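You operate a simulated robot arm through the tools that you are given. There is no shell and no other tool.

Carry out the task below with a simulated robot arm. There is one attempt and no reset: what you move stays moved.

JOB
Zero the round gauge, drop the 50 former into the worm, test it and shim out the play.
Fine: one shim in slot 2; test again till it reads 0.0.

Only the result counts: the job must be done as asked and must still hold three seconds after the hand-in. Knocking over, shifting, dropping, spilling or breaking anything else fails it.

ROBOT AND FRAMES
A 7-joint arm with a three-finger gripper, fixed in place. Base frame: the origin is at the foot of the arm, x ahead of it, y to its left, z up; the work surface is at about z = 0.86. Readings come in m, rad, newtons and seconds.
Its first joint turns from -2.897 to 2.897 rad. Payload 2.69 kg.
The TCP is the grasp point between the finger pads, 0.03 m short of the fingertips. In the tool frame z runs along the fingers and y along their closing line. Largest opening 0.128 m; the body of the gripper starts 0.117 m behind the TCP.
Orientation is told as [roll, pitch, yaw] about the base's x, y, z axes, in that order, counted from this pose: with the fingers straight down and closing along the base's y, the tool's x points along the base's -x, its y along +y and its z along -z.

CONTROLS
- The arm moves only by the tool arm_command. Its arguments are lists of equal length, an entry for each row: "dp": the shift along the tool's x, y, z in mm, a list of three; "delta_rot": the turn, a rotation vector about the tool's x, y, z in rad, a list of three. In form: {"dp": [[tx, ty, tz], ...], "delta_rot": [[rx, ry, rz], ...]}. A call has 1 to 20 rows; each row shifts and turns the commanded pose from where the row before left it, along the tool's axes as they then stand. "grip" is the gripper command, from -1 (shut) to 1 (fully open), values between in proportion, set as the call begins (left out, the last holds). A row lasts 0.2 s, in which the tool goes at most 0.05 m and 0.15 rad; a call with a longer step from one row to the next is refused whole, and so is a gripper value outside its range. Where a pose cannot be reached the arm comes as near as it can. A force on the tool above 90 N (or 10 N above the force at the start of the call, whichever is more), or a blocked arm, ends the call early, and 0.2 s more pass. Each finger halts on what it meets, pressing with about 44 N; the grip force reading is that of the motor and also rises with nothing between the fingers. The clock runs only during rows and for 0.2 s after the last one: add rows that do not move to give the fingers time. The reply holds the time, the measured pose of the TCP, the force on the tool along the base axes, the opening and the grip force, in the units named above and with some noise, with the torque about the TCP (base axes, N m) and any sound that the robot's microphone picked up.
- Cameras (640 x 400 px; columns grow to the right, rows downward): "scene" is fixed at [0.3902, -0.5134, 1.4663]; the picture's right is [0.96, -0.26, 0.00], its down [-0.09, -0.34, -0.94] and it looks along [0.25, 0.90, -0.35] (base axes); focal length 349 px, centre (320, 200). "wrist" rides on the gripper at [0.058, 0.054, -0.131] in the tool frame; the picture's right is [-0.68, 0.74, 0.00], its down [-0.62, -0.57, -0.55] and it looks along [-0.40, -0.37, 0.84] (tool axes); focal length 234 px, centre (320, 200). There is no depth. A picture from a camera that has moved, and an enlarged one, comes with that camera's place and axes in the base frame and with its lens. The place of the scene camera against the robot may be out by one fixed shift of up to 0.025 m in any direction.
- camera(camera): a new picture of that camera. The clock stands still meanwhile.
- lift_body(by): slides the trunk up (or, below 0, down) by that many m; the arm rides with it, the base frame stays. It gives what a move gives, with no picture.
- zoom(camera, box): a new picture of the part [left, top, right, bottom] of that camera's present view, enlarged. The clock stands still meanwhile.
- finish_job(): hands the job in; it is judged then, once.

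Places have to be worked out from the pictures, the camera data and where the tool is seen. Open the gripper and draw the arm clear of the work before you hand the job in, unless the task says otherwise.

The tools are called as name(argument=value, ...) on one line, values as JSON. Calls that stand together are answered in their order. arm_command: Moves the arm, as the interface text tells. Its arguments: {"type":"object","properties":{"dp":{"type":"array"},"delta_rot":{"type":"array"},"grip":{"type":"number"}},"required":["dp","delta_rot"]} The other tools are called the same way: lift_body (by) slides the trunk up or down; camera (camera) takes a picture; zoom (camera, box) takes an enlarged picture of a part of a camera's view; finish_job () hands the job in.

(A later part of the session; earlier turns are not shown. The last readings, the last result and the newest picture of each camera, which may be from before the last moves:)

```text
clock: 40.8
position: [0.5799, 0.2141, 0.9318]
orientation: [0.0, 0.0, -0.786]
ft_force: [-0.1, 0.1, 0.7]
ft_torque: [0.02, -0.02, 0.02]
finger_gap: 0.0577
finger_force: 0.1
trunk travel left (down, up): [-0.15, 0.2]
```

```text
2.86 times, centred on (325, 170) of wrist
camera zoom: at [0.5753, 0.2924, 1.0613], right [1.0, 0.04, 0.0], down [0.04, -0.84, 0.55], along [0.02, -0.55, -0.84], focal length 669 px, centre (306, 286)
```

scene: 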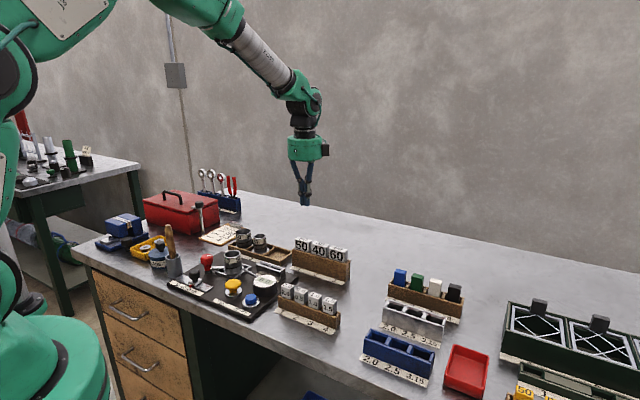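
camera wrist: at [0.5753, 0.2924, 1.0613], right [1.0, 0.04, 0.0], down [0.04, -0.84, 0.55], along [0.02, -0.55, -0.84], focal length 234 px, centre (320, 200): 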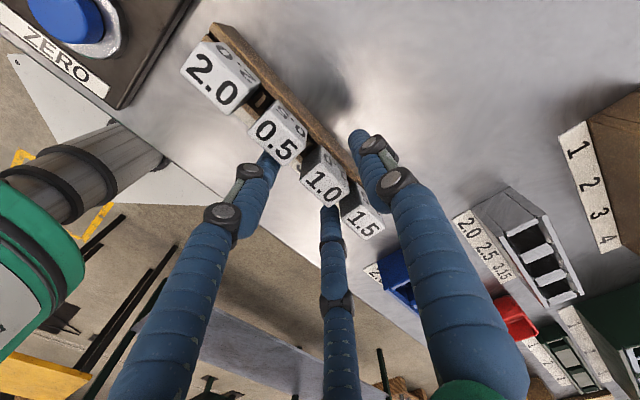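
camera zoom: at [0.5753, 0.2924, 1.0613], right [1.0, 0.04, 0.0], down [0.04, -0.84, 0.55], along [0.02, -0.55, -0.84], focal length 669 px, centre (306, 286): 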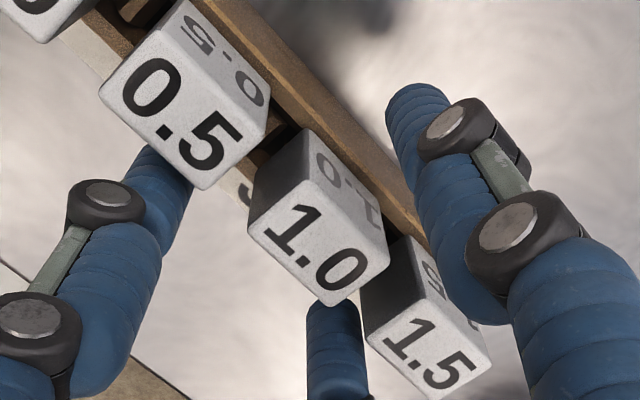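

Centred within ~1 mm. I nudge 0.7 mm and close to a 32 mm gap first, to check for contact with neighbours.

arm_command(dp=[[-0.7, 0, 0], [0, 0, 0], [0, 0, 0]], delta_rot=[[0, 0, 0], [0, 0, 0], [0, 0, 0]], grip=-0.45)

zoom(camera="wrist", box=[250, 100, 400, 240])

zoom(camera="scene", box=[280, 270, 340, 330])

```text
clock: 41.6
position: [0.5796, 0.2128, 0.9315]
orientation: [0.0, -0.001, -0.783]
ft_force: [-0.5, -0.2, 0.7]
ft_torque: [0.01, 0.0, 0.0]
finger_gap: 0.0354
finger_force: 0.1
trunk travel left (down, up): [-0.15, 0.2]
```

```text
2.86 times, centred on (325, 170) of wrist
camera zoom: at [0.5757, 0.2917, 1.0615], right [1.0, 0.04, 0.0], down [0.04, -0.84, 0.55], along [0.02, -0.55, -0.84], focal length 669 px, centre (306, 286)
```

zoom: 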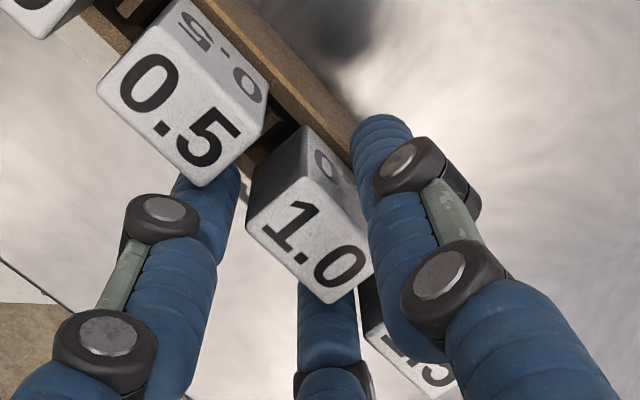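

```text
6.67 times, centred on (310, 300) of scene
camera zoom: at [0.3902, -0.5134, 1.4663], right [0.96, -0.26, 0.0], down [-0.09, -0.34, -0.94], along [0.25, 0.9, -0.35], focal length 2328 px, centre (387, -467)
```

zoom: 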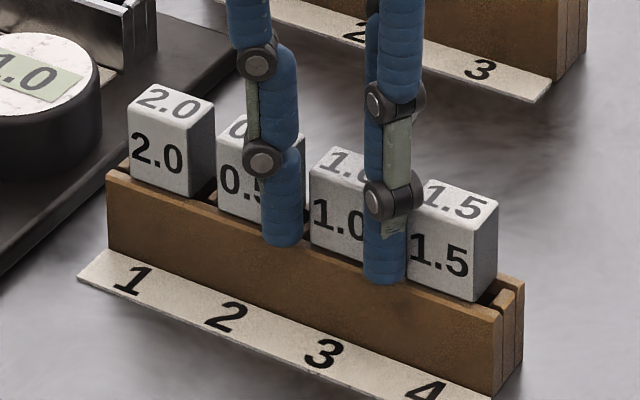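

Still free of contact. I continue closing onto the shim head.

arm_command(dp=[[0, 0, 0], [0, 0, 0]], delta_rot=[[0, 0, 0], [0, 0, 0]], grip=-0.65)

zoom(camera="wrist", box=[250, 100, 400, 240])

zoom(camera="scene", box=[280, 270, 340, 330])

```text
clock: 42.2
position: [0.5798, 0.2131, 0.932]
orientation: [0.0, 0.001, -0.785]
ft_force: [2.0, 6.2, -0.3]
ft_torque: [0.25, -0.1, -0.3]
finger_gap: 0.0251
finger_force: 44.0
trunk travel left (down, up): [-0.15, 0.2]
```

```text
2.86 times, centred on (325, 170) of wrist
camera zoom: at [0.5761, 0.2921, 1.0617], right [1.0, 0.04, 0.0], down [0.04, -0.84, 0.55], along [0.02, -0.55, -0.84], focal length 669 px, centre (306, 286)
```

zoom: 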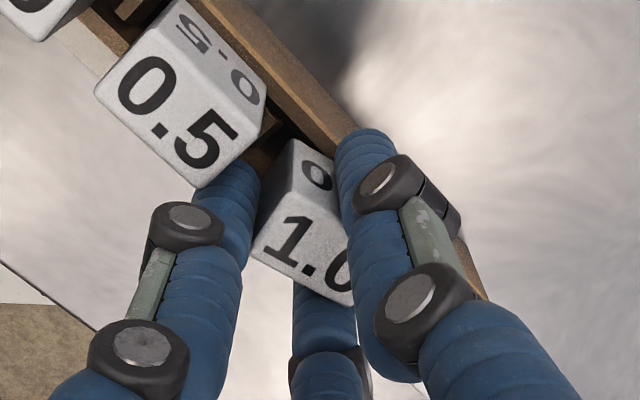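

```text
6.67 times, centred on (310, 300) of scene
camera zoom: at [0.3902, -0.5134, 1.4663], right [0.96, -0.26, 0.0], down [-0.09, -0.34, -0.94], along [0.25, 0.9, -0.35], focal length 2328 px, centre (387, -467)
```

zoom: 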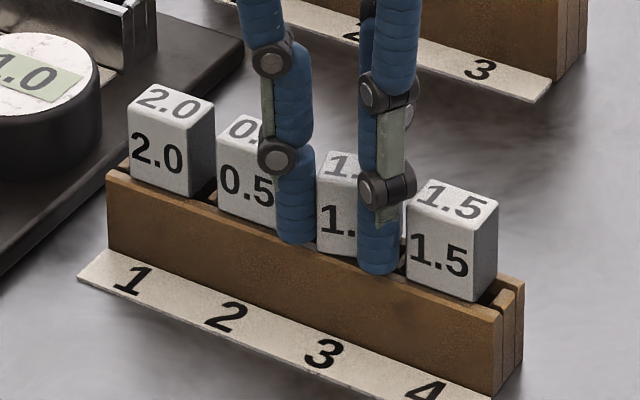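

The head twisted about 18° in the hand as the fingers closed (corner contacts), and the rack resists with a torque, so this grip is poor. I release it and back up to try a tilted two-finger pinch instead.

arm_command(dp=[[0, 0, 0], [0, 0, 0], [0, 0, 0]], delta_rot=[[0, 0, 0], [0, 0, 0], [0, 0, 0]], grip=-0.1)

zoom(camera="wrist", box=[250, 100, 400, 240])

zoom(camera="scene", box=[280, 270, 340, 330])

```text
clock: 43.0
position: [0.58, 0.2134, 0.9319]
orientation: [0.001, -0.002, -0.788]
ft_force: [0.2, 0.4, 0.6]
ft_torque: [0.01, 0.03, 0.0]
finger_gap: 0.0576
finger_force: 0.0
trunk travel left (down, up): [-0.15, 0.2]
```

```text
2.86 times, centred on (325, 170) of wrist
camera zoom: at [0.5757, 0.2917, 1.0615], right [1.0, 0.04, 0.0], down [0.04, -0.84, 0.55], along [0.02, -0.55, -0.84], focal length 669 px, centre (306, 286)
```

zoom: 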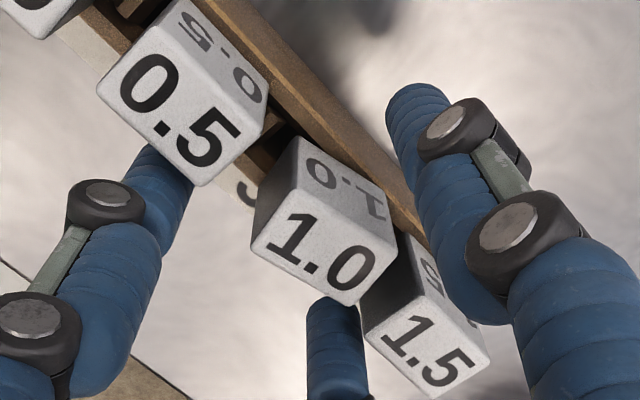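

```text
6.67 times, centred on (310, 300) of scene
camera zoom: at [0.3902, -0.5134, 1.4663], right [0.96, -0.26, 0.0], down [-0.09, -0.34, -0.94], along [0.25, 0.9, -0.35], focal length 2328 px, centre (387, -467)
```

zoom: 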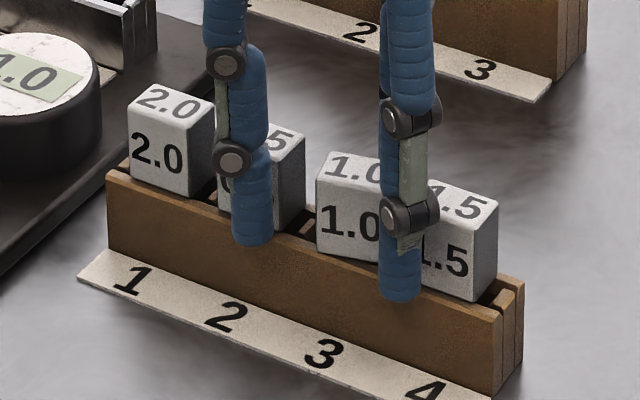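

The 1.0 shim is still seated in its slot, just turned ~12°; the neighbours are untouched. I raise the hand, yaw it to +45° and take a fresh straight-down view of it.

arm_command(dp=[[0, 0, -15], [0, 0, -30], [0, 0, -25], [0, 0, 0], [0, 0, 0], [0, 0, 0], [0, 0, 0], [0, 0, 0], [0, 0, 0], [0, 0, 0], [0, 0, 0], [0, 0, 0], [0, 0, 0], [0, 0, 0], [-29.2, -26.7, 0], [-29.2, -26.7, 0], [0, 0, 0]], delta_rot=[[0, 0, 0], [0, 0, 0], [0, 0, 0], [0, 0, -0.1428], [0, 0, -0.1428], [0, 0, -0.1428], [0, 0, -0.1428], [0, 0, -0.1428], [0, 0, -0.1428], [0, 0, -0.1428], [0, 0, -0.1428], [0, 0, -0.1428], [0, 0, -0.1428], [0, 0, -0.1428], [0, 0, 0], [0, 0, 0], [0, 0, 0]])

camera(camera="wrist")

zoom(camera="wrist", box=[240, 0, 400, 110])

camera(camera="scene")

```text
clock: 46.6
position: [0.6604, 0.2156, 1.0011]
orientation: [0.001, -0.001, 0.787]
ft_force: [-0.3, -0.5, -1.1]
ft_torque: [-0.01, 0.06, 0.02]
finger_gap: 0.0575
finger_force: 0.0
trunk travel left (down, up): [-0.15, 0.2]
```

```text
taken
camera wrist: at [0.5806, 0.2119, 1.1313], right [-0.04, 1.0, 0.0], down [0.84, 0.04, 0.55], along [0.55, 0.02, -0.84], focal length 234 px, centre (320, 200)
```

wrist: 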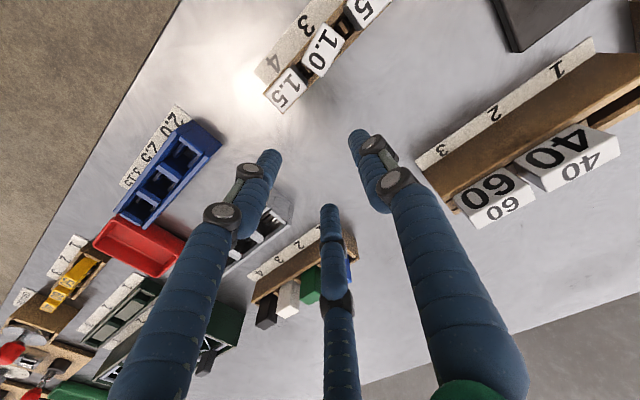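

```text
3.64 times, centred on (320, 55) of wrist
camera zoom: at [0.5806, 0.2119, 1.1313], right [-0.04, 1.0, 0.0], down [0.84, 0.04, 0.55], along [0.55, 0.02, -0.84], focal length 852 px, centre (320, 727)
```

zoom: 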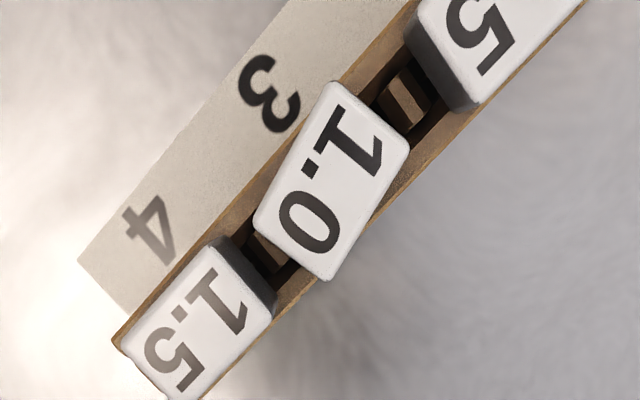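

```text
taken
```

scene: 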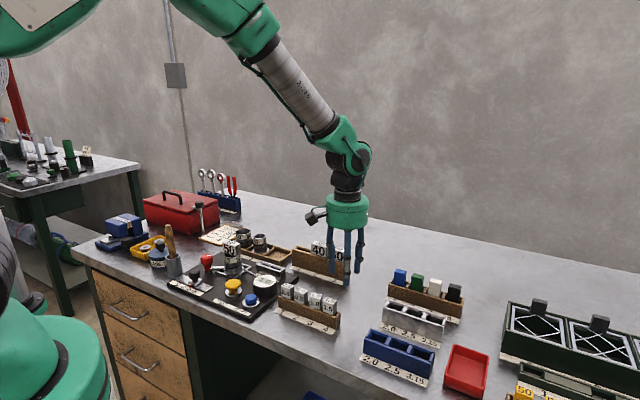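

Top view gives the 1.0 head centred at (0.5825, 0.2136), turned to ≈−32°. I yaw the hand to match (57.9°) and tilt 42° about tool x so that the third finger will stay above the neighbour while the other two pinch front and back.

arm_command(dp=[[0, 0, 0], [0, 0, 0], [0, 0, 0], [0, 0, 0], [0, 0, 0], [0, 0, 0], [0, 0, 0], [0, 0, 0]], delta_rot=[[0, 0, -0.1118], [0, 0, -0.1118], [-0.1466, 0, 0], [-0.1466, 0, 0], [-0.1466, 0, 0], [-0.1466, 0, 0], [-0.1466, 0, 0], [0, 0, 0]])

camera(camera="scene")

camera(camera="wrist")

```text
clock: 48.4
position: [0.6597, 0.215, 1.0009]
orientation: [0.735, 0.0, 1.008]
ft_force: [1.0, -0.5, -0.8]
ft_torque: [0.07, 0.08, 0.02]
finger_gap: 0.0576
finger_force: 0.1
trunk travel left (down, up): [-0.15, 0.2]
```

```text
taken
```

scene: 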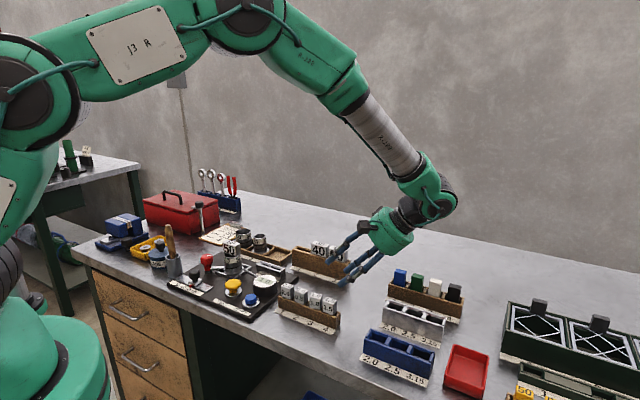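

```text
taken
camera wrist: at [0.6684, 0.1389, 1.1328], right [-0.1, 0.86, 0.49], down [0.99, 0.1, 0.03], along [-0.03, 0.49, -0.87], focal length 234 px, centre (320, 200)
```

wrist: 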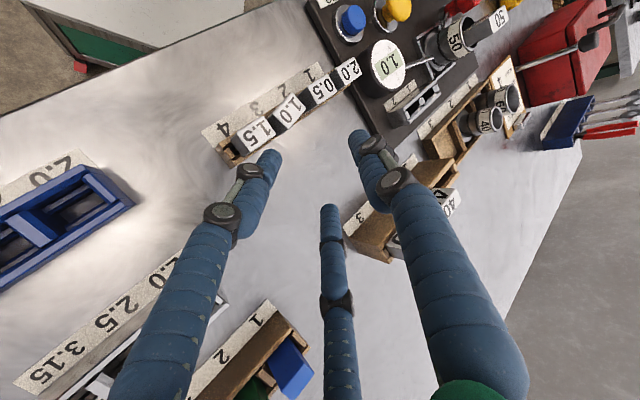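

Tilted as intended. I move to the hover point up along the approach line and check from both cameras.

arm_command(dp=[[21.2, 2, 14], [21.1, 2, 13.9], [0, 0, 0]], delta_rot=[[0, 0, 0], [0, 0, 0], [0, 0, 0]])

camera(camera="wrist")

zoom(camera="wrist", box=[240, 60, 400, 220])

zoom(camera="scene", box=[260, 220, 380, 340])

```text
clock: 49.2
position: [0.6167, 0.1904, 0.983]
orientation: [0.733, -0.001, 1.01]
ft_force: [-0.6, 0.4, 0.1]
ft_torque: [0.04, -0.02, -0.03]
finger_gap: 0.0575
finger_force: 0.1
trunk travel left (down, up): [-0.15, 0.2]
```

```text
taken
camera wrist: at [0.626, 0.115, 1.1155], right [-0.1, 0.86, 0.49], down [0.99, 0.1, 0.03], along [-0.03, 0.49, -0.87], focal length 234 px, centre (320, 200)
```

wrist: 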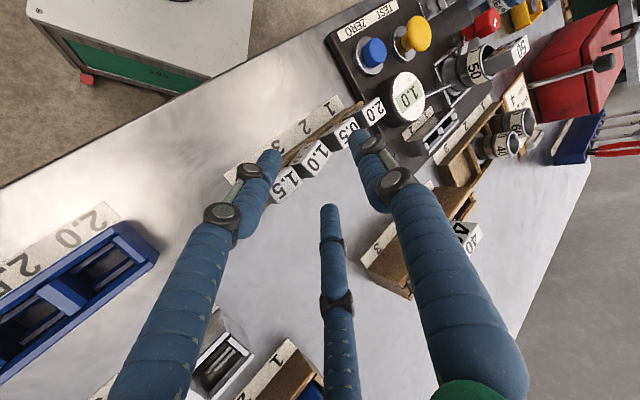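

```text
2.50 times, centred on (320, 140) of wrist
camera zoom: at [0.626, 0.115, 1.1155], right [-0.1, 0.86, 0.49], down [0.99, 0.1, 0.03], along [-0.03, 0.49, -0.87], focal length 585 px, centre (320, 350)
```

zoom: 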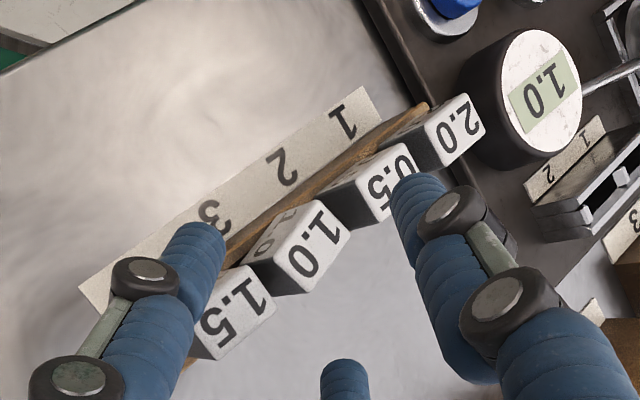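

```text
3.33 times, centred on (320, 280) of scene
camera zoom: at [0.3902, -0.5134, 1.4663], right [0.96, -0.26, 0.0], down [-0.09, -0.34, -0.94], along [0.25, 0.9, -0.35], focal length 1164 px, centre (320, -67)
```

zoom: 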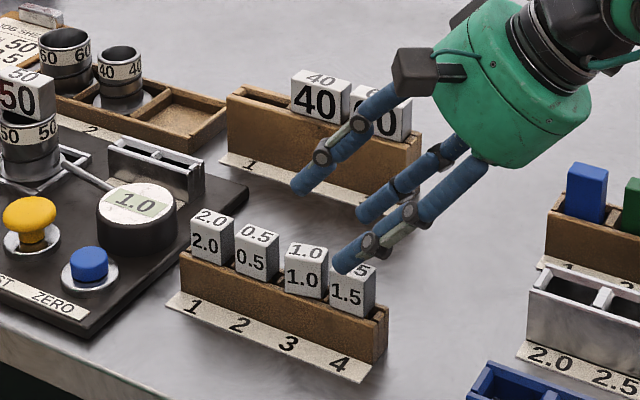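

Projecting my block estimate into this view matches the seen corners within a couple of pixels, so the pose is good. I correct 2.5 mm sideways and advance 40 mm along the finger direction, then check.

arm_command(dp=[[-2.5, -0.4, 0], [0, 0, 14], [0, 0, 14], [0, 0, 12], [0, 0, 0]], delta_rot=[[0, 0, 0], [0, 0, 0], [0, 0, 0], [0, 0, 0], [0, 0, 0]])

zoom(camera="wrist", box=[240, 80, 400, 240])

zoom(camera="scene", box=[270, 250, 350, 330])

```text
clock: 50.4
position: [0.5977, 0.2079, 0.9527]
orientation: [0.733, 0.0, 1.008]
ft_force: [0.2, 0.2, 0.5]
ft_torque: [0.04, 0.01, 0.02]
finger_gap: 0.0577
finger_force: 0.0
trunk travel left (down, up): [-0.15, 0.2]
```

```text
2.50 times, centred on (320, 160) of wrist
camera zoom: at [0.6063, 0.1315, 1.0851], right [-0.1, 0.86, 0.49], down [0.99, 0.1, 0.03], along [-0.03, 0.49, -0.87], focal length 585 px, centre (320, 300)
```

zoom: 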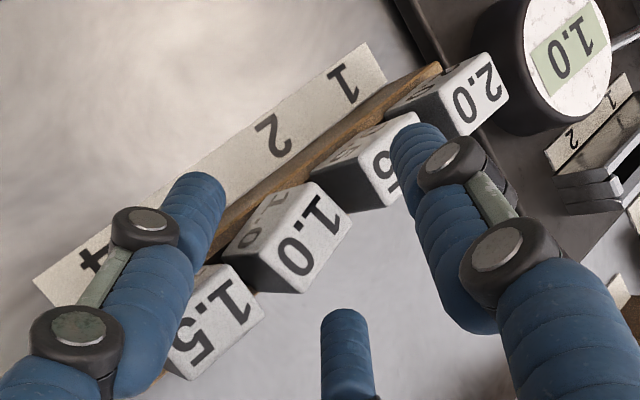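

```text
5.00 times, centred on (310, 290) of scene
camera zoom: at [0.3902, -0.5134, 1.4663], right [0.96, -0.26, 0.0], down [-0.09, -0.34, -0.94], along [0.25, 0.9, -0.35], focal length 1746 px, centre (370, -250)
```

zoom: 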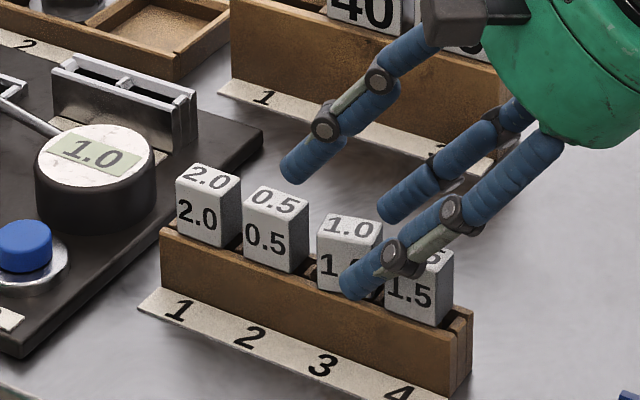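

Everything lines up: front and back fingers straddle the 1.0 head and the third is above the 0.5. I advance the last 9 mm and then close partially.

arm_command(dp=[[1, 0.5, 5], [0, 0.3, 4], [0, 0, 0], [0, 0, 0]], delta_rot=[[0, 0, 0], [0, 0, 0], [0, 0, 0], [0, 0, 0]])

arm_command(dp=[[0, 0, 0], [0, 0, 0]], delta_rot=[[0, 0, 0], [0, 0, 0]], grip=-0.5)

zoom(camera="wrist", box=[240, 100, 400, 240])

zoom(camera="scene", box=[280, 265, 340, 325])

```text
clock: 51.4
position: [0.5902, 0.2109, 0.9465]
orientation: [0.733, 0.002, 1.008]
ft_force: [-0.7, 1.1, 0.4]
ft_torque: [0.01, 0.01, 0.01]
finger_gap: 0.0575
finger_force: 0.1
trunk travel left (down, up): [-0.15, 0.2]
```

```text
clock: 52.0
position: [0.5912, 0.2111, 0.9472]
orientation: [0.733, 0.0, 1.01]
ft_force: [-0.6, -0.2, 0.1]
ft_torque: [-0.05, 0.01, -0.01]
finger_gap: 0.0323
finger_force: 0.1
trunk travel left (down, up): [-0.15, 0.2]
```

```text
2.86 times, centred on (320, 170) of wrist
camera zoom: at [0.5995, 0.1343, 1.0793], right [-0.1, 0.86, 0.49], down [0.99, 0.1, 0.03], along [-0.03, 0.49, -0.87], focal length 669 px, centre (320, 286)
```

zoom: 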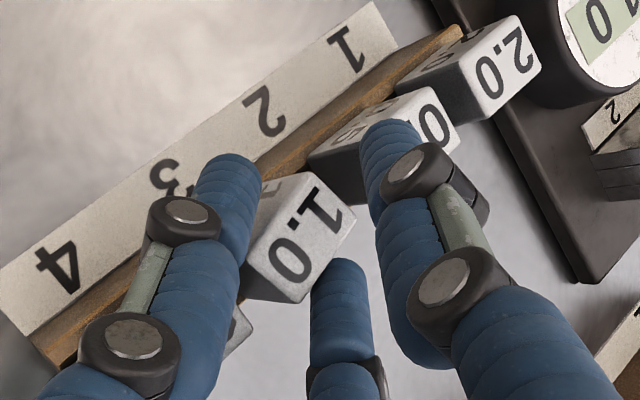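

```text
6.67 times, centred on (310, 295) of scene
camera zoom: at [0.3902, -0.5134, 1.4663], right [0.96, -0.26, 0.0], down [-0.09, -0.34, -0.94], along [0.25, 0.9, -0.35], focal length 2328 px, centre (387, -433)
```

zoom: 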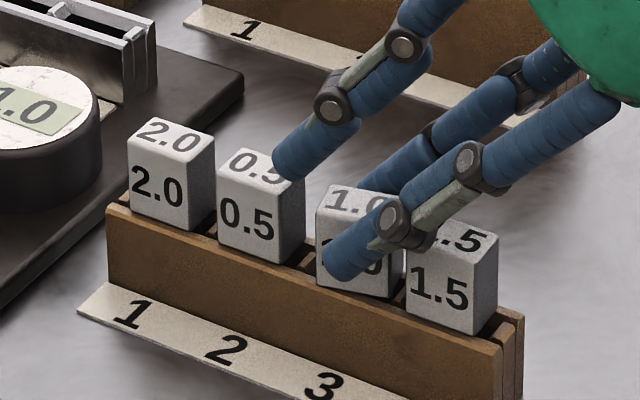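

Clear at a 32 mm gap, hand exactly on target. I close onto the head.

arm_command(dp=[[0, 0, 0], [0, 0, 0]], delta_rot=[[0, 0, 0], [0, 0, 0]], grip=-0.68)

zoom(camera="wrist", box=[240, 100, 400, 240])

zoom(camera="scene", box=[280, 265, 340, 325])

```text
clock: 52.6
position: [0.5904, 0.2097, 0.9467]
orientation: [0.733, 0.001, 1.01]
ft_force: [0.7, 0.2, -0.3]
ft_torque: [0.03, -0.03, 0.0]
finger_gap: 0.0246
finger_force: 3.1
trunk travel left (down, up): [-0.15, 0.2]
```

```text
2.86 times, centred on (320, 170) of wrist
camera zoom: at [0.5995, 0.1344, 1.0793], right [-0.1, 0.86, 0.49], down [0.99, 0.1, 0.03], along [-0.03, 0.49, -0.87], focal length 669 px, centre (320, 286)
```

zoom: 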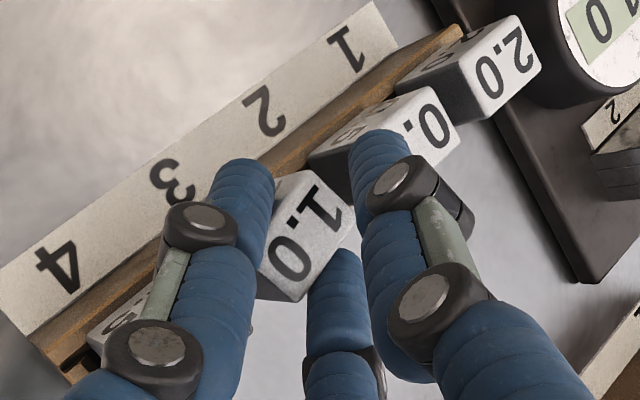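

```text
6.67 times, centred on (310, 295) of scene
camera zoom: at [0.3902, -0.5134, 1.4663], right [0.96, -0.26, 0.0], down [-0.09, -0.34, -0.94], along [0.25, 0.9, -0.35], focal length 2328 px, centre (387, -433)
```

zoom: 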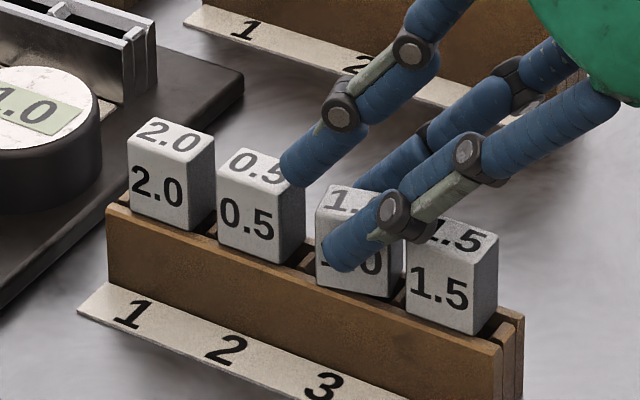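

Contact at 24.6 mm with balanced forces. I apply full grip and check before lifting.

arm_command(dp=[[0, 0, 0], [0, 0, 0], [0, 0, 0]], delta_rot=[[0, 0, 0], [0, 0, 0], [0, 0, 0]], grip=-1)

zoom(camera="wrist", box=[240, 100, 400, 240])

zoom(camera="scene", box=[280, 265, 340, 325])

```text
clock: 53.4
position: [0.5905, 0.2095, 0.9463]
orientation: [0.734, 0.0, 1.009]
ft_force: [1.4, 1.7, -0.6]
ft_torque: [0.02, 0.0, -0.04]
finger_gap: 0.0226
finger_force: 44.0
trunk travel left (down, up): [-0.15, 0.2]
```

```text
2.86 times, centred on (320, 170) of wrist
camera zoom: at [0.5996, 0.1344, 1.0793], right [-0.1, 0.86, 0.49], down [0.99, 0.1, 0.03], along [-0.03, 0.49, -0.87], focal length 669 px, centre (320, 286)
```

zoom: 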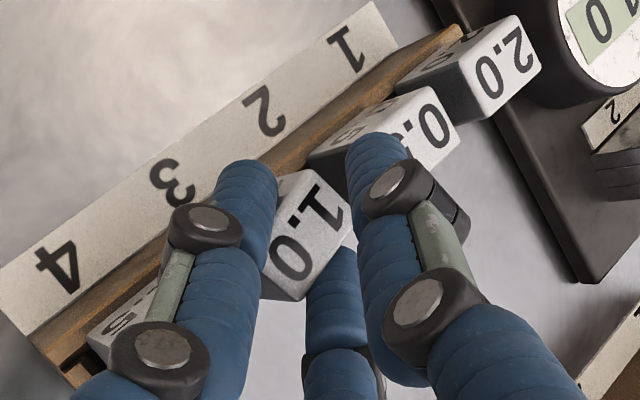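

```text
6.67 times, centred on (310, 295) of scene
camera zoom: at [0.3902, -0.5134, 1.4663], right [0.96, -0.26, 0.0], down [-0.09, -0.34, -0.94], along [0.25, 0.9, -0.35], focal length 2328 px, centre (387, -433)
```

zoom: 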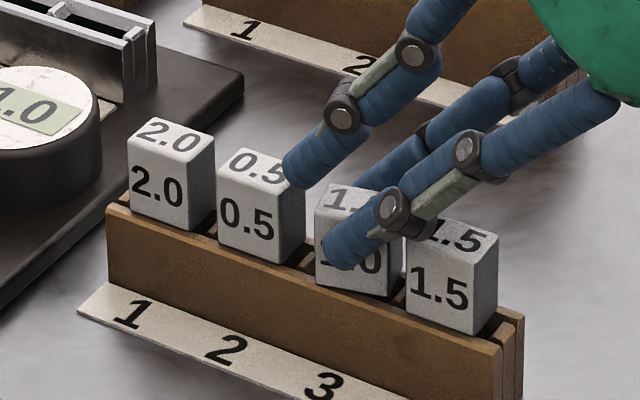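

A clean pinch: gap 22.6 mm as predicted, 44 N, no side load. I lift vertically (in tool axes +y/−z) in small steps.

arm_command(dp=[[0, 2, -2.2], [0, 3.3, -3.7], [0, 5.4, -5.9], [0, 0, 0]], delta_rot=[[0, 0, 0], [0, 0, 0], [0, 0, 0], [0, 0, 0]])

zoom(camera="scene", box=[280, 255, 340, 325])

```text
clock: 54.4
position: [0.5913, 0.2094, 0.9641]
orientation: [0.732, -0.001, 1.008]
ft_force: [0.7, 0.2, 0.4]
ft_torque: [0.03, -0.05, -0.06]
finger_gap: 0.0228
finger_force: 44.0
trunk travel left (down, up): [-0.15, 0.2]
```

```text
5.71 times, centred on (310, 290) of scene
camera zoom: at [0.3902, -0.5134, 1.4663], right [0.96, -0.26, 0.0], down [-0.09, -0.34, -0.94], along [0.25, 0.9, -0.35], focal length 1995 px, centre (377, -314)
```

zoom: 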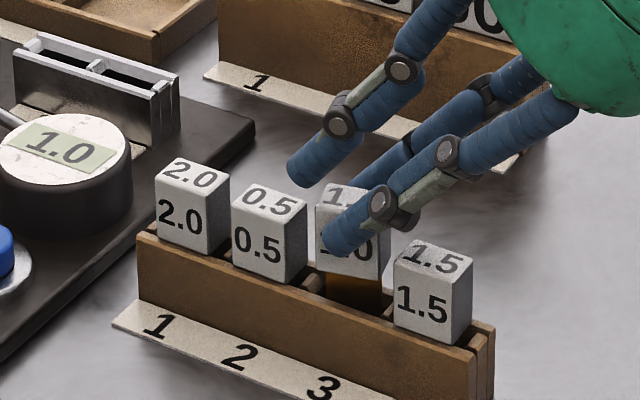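

The shim rises cleanly, its brass leaf showing. I lift another 65 mm.

arm_command(dp=[[0, 8.7, -9.7], [0, 13.4, -14.9], [0, 13.4, -14.9], [0, 8, -8.9], [0, 0, 0]], delta_rot=[[0, 0, 0], [0, 0, 0], [0, 0, 0], [0, 0, 0], [0, 0, 0]])

zoom(camera="scene", box=[275, 225, 345, 310])

camera(camera="wrist")

```text
clock: 55.6
position: [0.5911, 0.2094, 1.0276]
orientation: [0.734, 0.0, 1.009]
ft_force: [0.4, -0.3, 0.1]
ft_torque: [-0.01, 0.04, -0.02]
finger_gap: 0.0228
finger_force: 44.5
trunk travel left (down, up): [-0.15, 0.2]
```

```text
4.71 times, centred on (310, 268) of scene
camera zoom: at [0.3902, -0.5134, 1.4663], right [0.96, -0.26, 0.0], down [-0.09, -0.34, -0.94], along [0.25, 0.9, -0.35], focal length 1643 px, centre (367, -118)
```

zoom: 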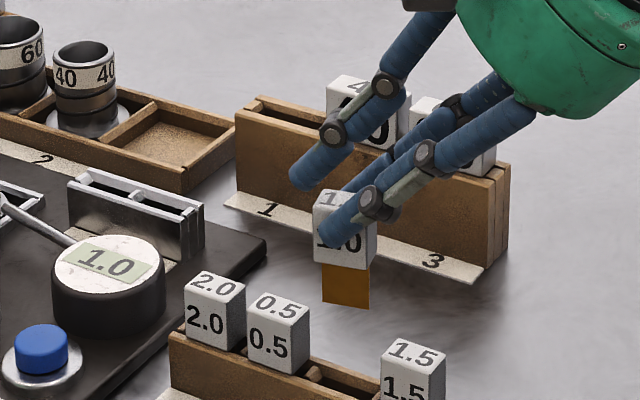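

```text
taken
camera wrist: at [0.5985, 0.1337, 1.1598], right [-0.1, 0.86, 0.49], down [0.99, 0.1, 0.03], along [-0.03, 0.49, -0.87], focal length 234 px, centre (320, 200)
```

wrist: 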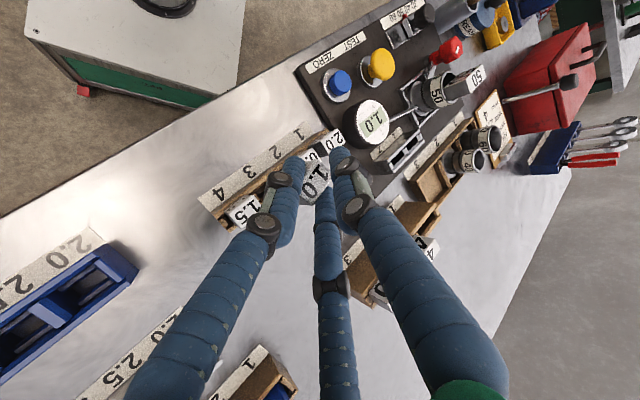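

The shim is out: leaf about 26×22 mm, thin, well within slot 2's 35×11.5 mm. I rotate the hand −12° about the vertical so the leaf aligns with the slot (≈−44°).

arm_command(dp=[[0, 0, 0], [0, 0, 0], [0, 0, 0]], delta_rot=[[0, -0.0699, 0.0776], [0, -0.0699, 0.0776], [0, 0, 0]])

camera(camera="wrist")

zoom(camera="wrist", box=[240, 100, 400, 240])

```text
clock: 56.4
position: [0.5901, 0.2101, 1.0269]
orientation: [0.733, 0.0, 0.8]
ft_force: [0.4, -0.7, -0.2]
ft_torque: [0.02, -0.02, -0.03]
finger_gap: 0.0229
finger_force: 44.3
trunk travel left (down, up): [-0.15, 0.2]
```

```text
taken
camera wrist: at [0.5835, 0.1338, 1.1601], right [0.08, 0.87, 0.49], down [0.99, -0.11, 0.03], along [0.08, 0.49, -0.87], focal length 234 px, centre (320, 200)
```

wrist: 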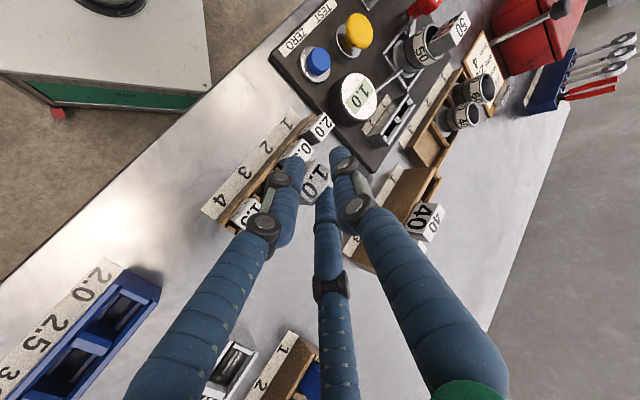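

```text
2.86 times, centred on (320, 170) of wrist
camera zoom: at [0.5835, 0.1338, 1.1601], right [0.08, 0.87, 0.49], down [0.99, -0.11, 0.03], along [0.08, 0.49, -0.87], focal length 669 px, centre (320, 286)
```

zoom: 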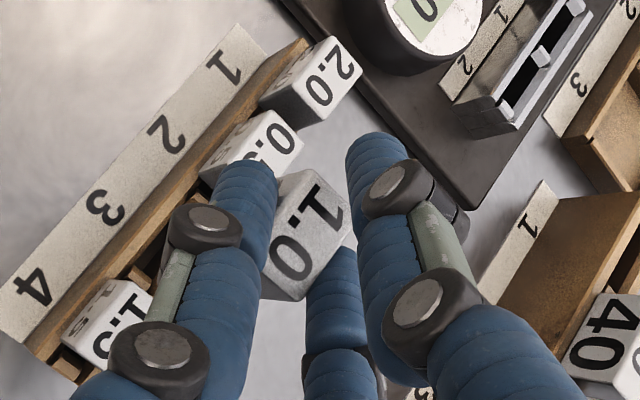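

Aligned at yaw 0.80. Now I carry the shim at this height to a point above slot 2.

arm_command(dp=[[-18.7, 28.4, 25.5], [-18.7, 28.4, 25.5], [-18.7, 28.4, 25.5], [-18.7, 28.3, 25.6], [-18.6, 28.3, 25.6], [0, 0, 0]], delta_rot=[[0, 0, 0], [0, 0, 0], [0, 0, 0], [0, 0, 0], [0, 0, 0], [0, 0, 0]])

camera(camera="wrist")

zoom(camera="wrist", box=[240, 80, 420, 240])

zoom(camera="scene", box=[230, 210, 320, 300])

```text
clock: 57.8
position: [0.5195, 0.4114, 1.0271]
orientation: [0.733, 0.0, 0.803]
ft_force: [-0.5, 0.8, -0.8]
ft_torque: [-0.08, 0.0, 0.01]
finger_gap: 0.0226
finger_force: 43.7
trunk travel left (down, up): [-0.15, 0.2]
```

```text
taken
camera wrist: at [0.5116, 0.3351, 1.1599], right [0.08, 0.87, 0.49], down [0.99, -0.11, 0.03], along [0.08, 0.49, -0.87], focal length 234 px, centre (320, 200)
```

wrist: 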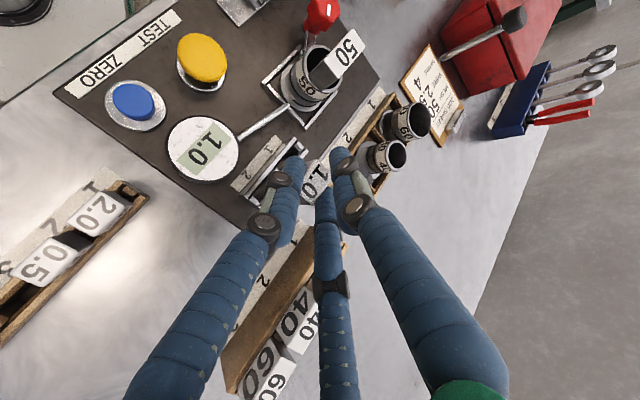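

```text
2.50 times, centred on (330, 160) of wrist
camera zoom: at [0.5116, 0.3351, 1.1599], right [0.08, 0.87, 0.49], down [0.99, -0.11, 0.03], along [0.08, 0.49, -0.87], focal length 585 px, centre (295, 300)
```

zoom: 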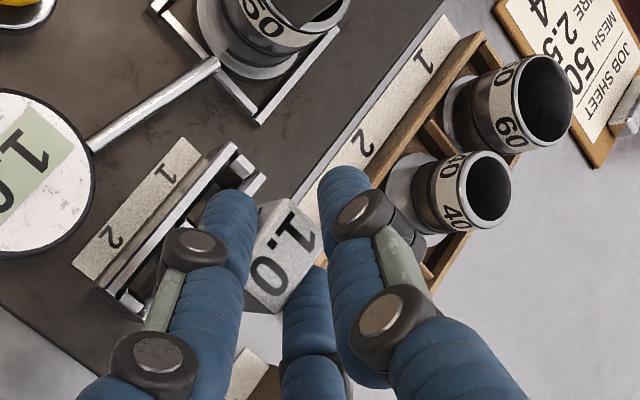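

```text
4.44 times, centred on (275, 255) of scene
camera zoom: at [0.3902, -0.5134, 1.4663], right [0.96, -0.26, 0.0], down [-0.09, -0.34, -0.94], along [0.25, 0.9, -0.35], focal length 1552 px, centre (520, -44)
```

zoom: 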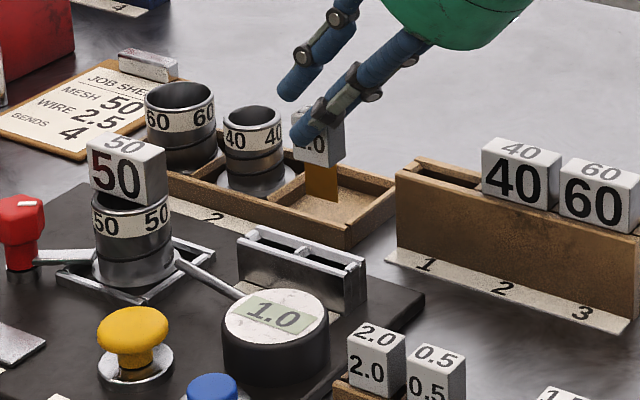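

The camera-consistent pose puts the shim within 1–2 mm of slot 2's centre. I lower it 36 mm so the leaf hovers just above the slot, then compare.

arm_command(dp=[[0.9, -9, 9.3], [0, -8, 8.9], [0, -7.8, 8.6], [0, 0, 0]], delta_rot=[[0, 0, 0], [0, 0, 0], [0, 0, 0], [0, 0, 0]])

zoom(camera="wrist", box=[240, 80, 420, 240])

zoom(camera="scene", box=[245, 230, 305, 290])

```text
clock: 58.8
position: [0.5202, 0.4097, 0.9908]
orientation: [0.733, 0.0, 0.802]
ft_force: [0.3, 0.2, -0.3]
ft_torque: [0.04, 0.06, -0.02]
finger_gap: 0.0229
finger_force: 43.8
trunk travel left (down, up): [-0.15, 0.2]
```

```text
2.50 times, centred on (330, 160) of wrist
camera zoom: at [0.5128, 0.3333, 1.1235], right [0.08, 0.87, 0.49], down [0.99, -0.11, 0.03], along [0.08, 0.49, -0.87], focal length 585 px, centre (295, 300)
```

zoom: 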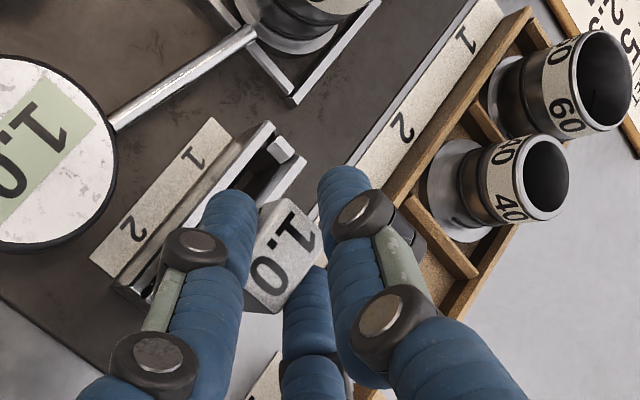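

```text
6.67 times, centred on (275, 260) of scene
camera zoom: at [0.3902, -0.5134, 1.4663], right [0.96, -0.26, 0.0], down [-0.09, -0.34, -0.94], along [0.25, 0.9, -0.35], focal length 2328 px, centre (620, -200)
```

zoom: 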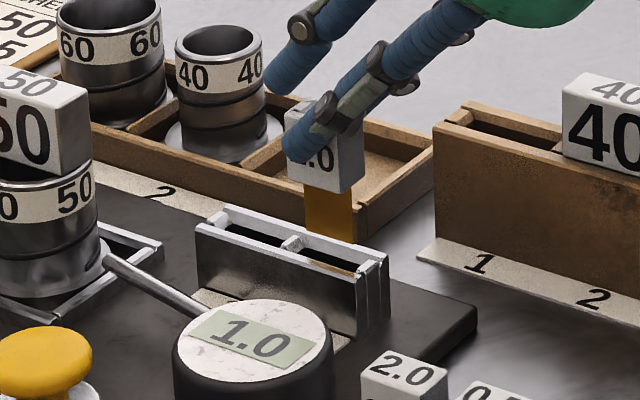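

The leaf hovers just over slot 2. I zoom in hard to compare leaf and slot before inserting.

zoom(camera="scene", box=[260, 250, 290, 275])

zoom(camera="wrist", box=[270, 110, 370, 200])

```text
16.00 times, centred on (275, 262) of scene
camera zoom: at [0.3902, -0.5134, 1.4663], right [0.96, -0.26, 0.0], down [-0.09, -0.34, -0.94], along [0.25, 0.9, -0.35], focal length 5586 px, centre (1040, -800)
```

zoom: 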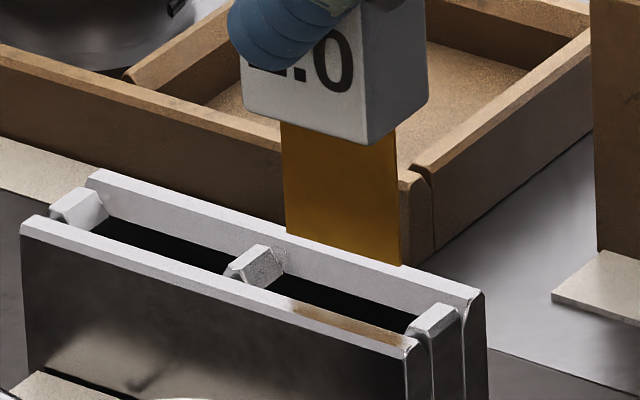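

```text
4.44 times, centred on (320, 155) of wrist
camera zoom: at [0.5128, 0.3333, 1.1235], right [0.08, 0.87, 0.49], down [0.99, -0.11, 0.03], along [0.08, 0.49, -0.87], focal length 1041 px, centre (320, 400)
```

zoom: 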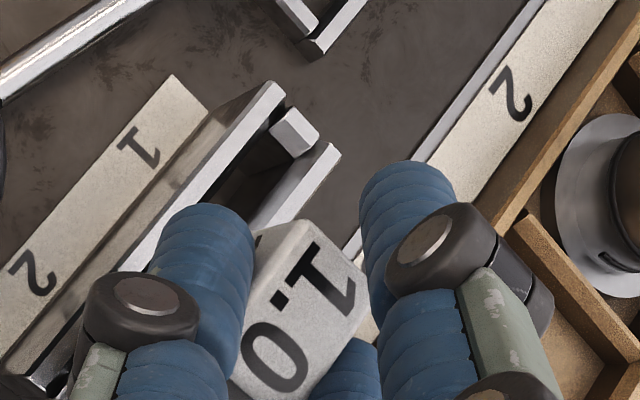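

Leaf and slot 2 agree within ~1–2 mm (leaf tip ≈8 mm above the holder). I lower 14 mm slowly and check force and picture.

arm_command(dp=[[0, -2.7, 3], [0, -2.7, 3], [0, -2, 2.2], [0, -2, 2.2], [0, 0, 0]], delta_rot=[[0, 0, 0], [0, 0, 0], [0, 0, 0], [0, 0, 0], [0, 0, 0]])

zoom(camera="scene", box=[260, 250, 290, 275])

```text
clock: 60.0
position: [0.5193, 0.4083, 0.9769]
orientation: [0.733, 0.0, 0.8]
ft_force: [-0.2, 0.0, -0.5]
ft_torque: [0.0, -0.01, -0.02]
finger_gap: 0.0228
finger_force: 43.8
trunk travel left (down, up): [-0.15, 0.2]
```

```text
16.00 times, centred on (275, 262) of scene
camera zoom: at [0.3902, -0.5134, 1.4663], right [0.96, -0.26, 0.0], down [-0.09, -0.34, -0.94], along [0.25, 0.9, -0.35], focal length 5586 px, centre (1040, -800)
```

zoom: 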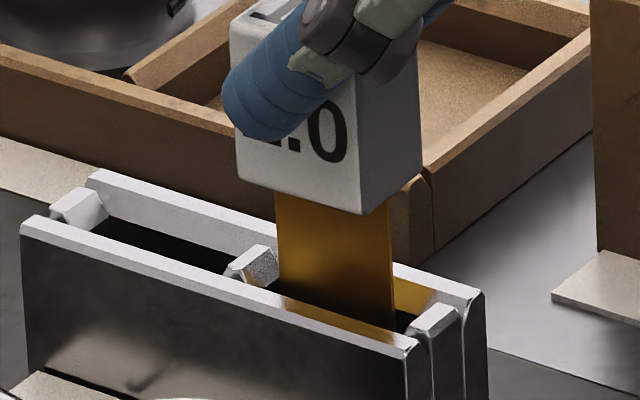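

The leaf is inside slot 2 between the rails, ~2 mm left of centre lengthwise. I shift 2 mm right and lower further in small steps.

arm_command(dp=[[0, -1.5, -1.3], [0, -2, 2.2], [0, -2.7, 3], [0, -2.7, 3], [0, 0, 0]], delta_rot=[[0, 0, 0], [0, 0, 0], [0, 0, 0], [0, 0, 0], [0, 0, 0]])

zoom(camera="scene", box=[260, 250, 290, 275])

```text
clock: 61.2
position: [0.5182, 0.4093, 0.9655]
orientation: [0.733, -0.001, 0.8]
ft_force: [1.0, -0.5, -0.7]
ft_torque: [-0.01, 0.02, 0.0]
finger_gap: 0.0231
finger_force: 43.7
trunk travel left (down, up): [-0.15, 0.2]
```

```text
16.00 times, centred on (275, 262) of scene
camera zoom: at [0.3902, -0.5134, 1.4663], right [0.96, -0.26, 0.0], down [-0.09, -0.34, -0.94], along [0.25, 0.9, -0.35], focal length 5586 px, centre (1040, -800)
```

zoom: 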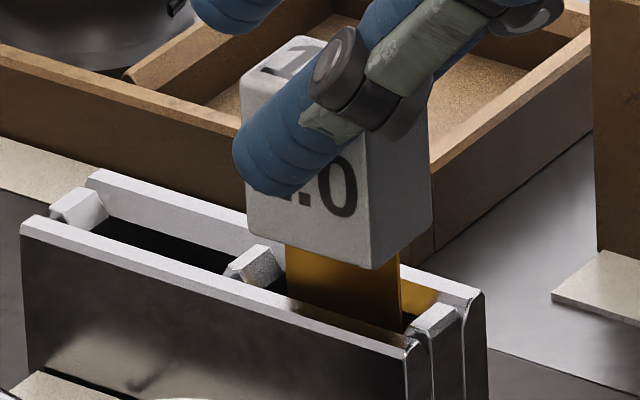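

Better centred and no contact. I go down 8 mm and then in 2 mm steps until it seats.

arm_command(dp=[[0, -2.7, 3], [0, -2.7, 3], [0, -1.3, 1.5], [0, 0, 0]], delta_rot=[[0, 0, 0], [0, 0, 0], [0, 0, 0], [0, 0, 0]])

zoom(camera="scene", box=[260, 250, 290, 275])

```text
clock: 62.2
position: [0.5208, 0.4079, 0.9557]
orientation: [0.733, -0.001, 0.802]
ft_force: [0.2, 0.5, -0.5]
ft_torque: [0.0, 0.01, 0.03]
finger_gap: 0.0228
finger_force: 44.0
trunk travel left (down, up): [-0.15, 0.2]
```

```text
16.00 times, centred on (275, 262) of scene
camera zoom: at [0.3902, -0.5134, 1.4663], right [0.96, -0.26, 0.0], down [-0.09, -0.34, -0.94], along [0.25, 0.9, -0.35], focal length 5586 px, centre (1040, -800)
```

zoom: 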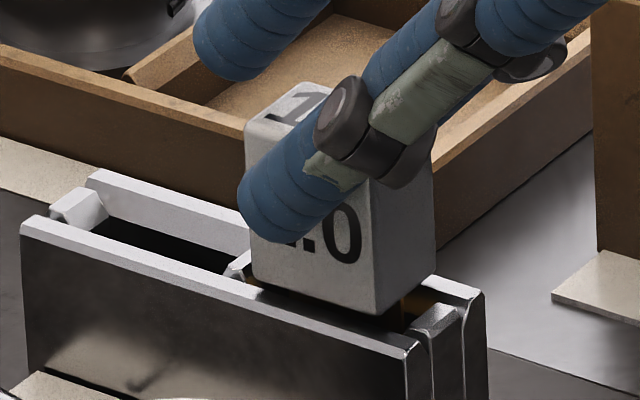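

Nearly seated. I continue in ~1.5 mm steps watching for contact force.

arm_command(dp=[[0, -1.3, 1.5], [0, -1, 1.1], [0, 0, 0]], delta_rot=[[0, 0, 0], [0, 0, 0], [0, 0, 0]])

arm_command(dp=[[0, -0.7, 0.8], [0, 0, 0]], delta_rot=[[0, 0, 0], [0, 0, 0]])

zoom(camera="scene", box=[260, 250, 290, 275])

```text
clock: 63.0
position: [0.5195, 0.4072, 0.9536]
orientation: [0.734, -0.001, 0.803]
ft_force: [0.6, 1.1, 15.4]
ft_torque: [0.25, 0.16, -0.01]
finger_gap: 0.0228
finger_force: 44.0
trunk travel left (down, up): [-0.15, 0.2]
```

```text
clock: 63.6
position: [0.5194, 0.4077, 0.9538]
orientation: [0.732, -0.002, 0.801]
ft_force: [2.1, 0.8, 28.4]
ft_torque: [0.28, 0.22, -0.02]
finger_gap: 0.0224
finger_force: 44.1
trunk travel left (down, up): [-0.15, 0.2]
```

```text
16.00 times, centred on (275, 262) of scene
camera zoom: at [0.3902, -0.5134, 1.4663], right [0.96, -0.26, 0.0], down [-0.09, -0.34, -0.94], along [0.25, 0.9, -0.35], focal length 5586 px, centre (1040, -800)
```

zoom: 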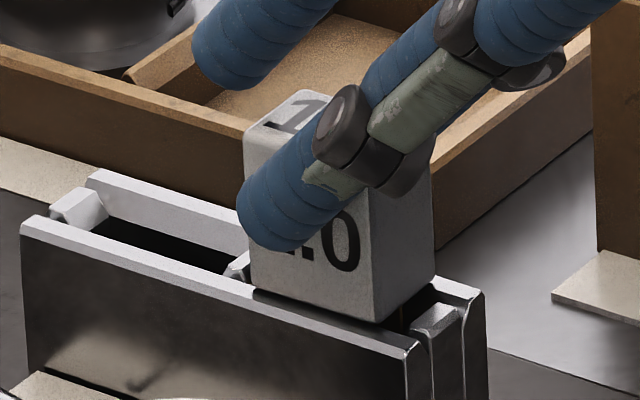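

Seated with rising force (28 N). I relax the pressure by ~1.5 mm and open the fingers moderately.

arm_command(dp=[[0, 0.9, -1], [0, 0, 0]], delta_rot=[[0, 0, 0], [0, 0, 0]])

arm_command(dp=[[0, 0, 0], [0, 0, 0]], delta_rot=[[0, 0, 0], [0, 0, 0]], grip=-0.3)

zoom(camera="scene", box=[255, 240, 295, 280])

zoom(camera="wrist", box=[240, 80, 420, 240])

```text
clock: 64.2
position: [0.5194, 0.4072, 0.9537]
orientation: [0.732, -0.002, 0.802]
ft_force: [2.4, 6.0, 22.9]
ft_torque: [0.44, 0.09, -0.05]
finger_gap: 0.0228
finger_force: 43.9
trunk travel left (down, up): [-0.15, 0.2]
```

```text
clock: 64.8
position: [0.5193, 0.4069, 0.9538]
orientation: [0.732, 0.001, 0.802]
ft_force: [0.0, 0.2, -0.3]
ft_torque: [-0.01, -0.01, -0.04]
finger_gap: 0.0446
finger_force: 0.1
trunk travel left (down, up): [-0.15, 0.2]
```

```text
10.00 times, centred on (275, 260) of scene
camera zoom: at [0.3902, -0.5134, 1.4663], right [0.96, -0.26, 0.0], down [-0.09, -0.34, -0.94], along [0.25, 0.9, -0.35], focal length 3491 px, centre (770, -400)
```

zoom: 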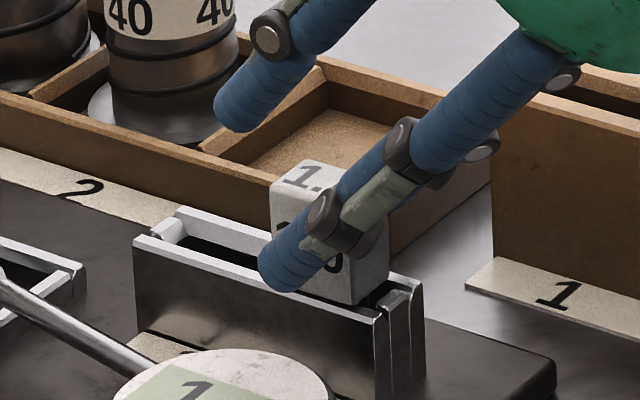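

```text
2.50 times, centred on (330, 160) of wrist
camera zoom: at [0.512, 0.3314, 1.0855], right [0.08, 0.87, 0.49], down [0.99, -0.11, 0.03], along [0.08, 0.49, -0.87], focal length 585 px, centre (295, 300)
```

zoom: 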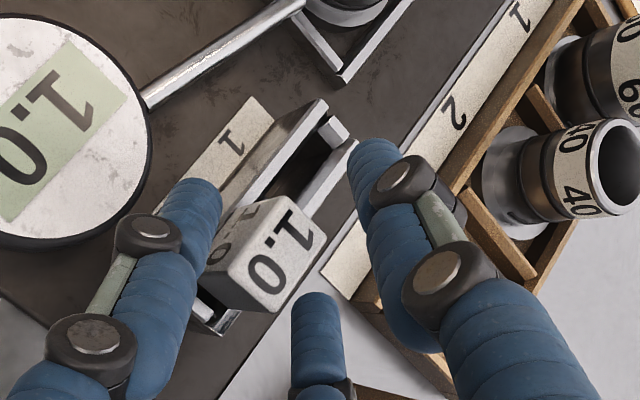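

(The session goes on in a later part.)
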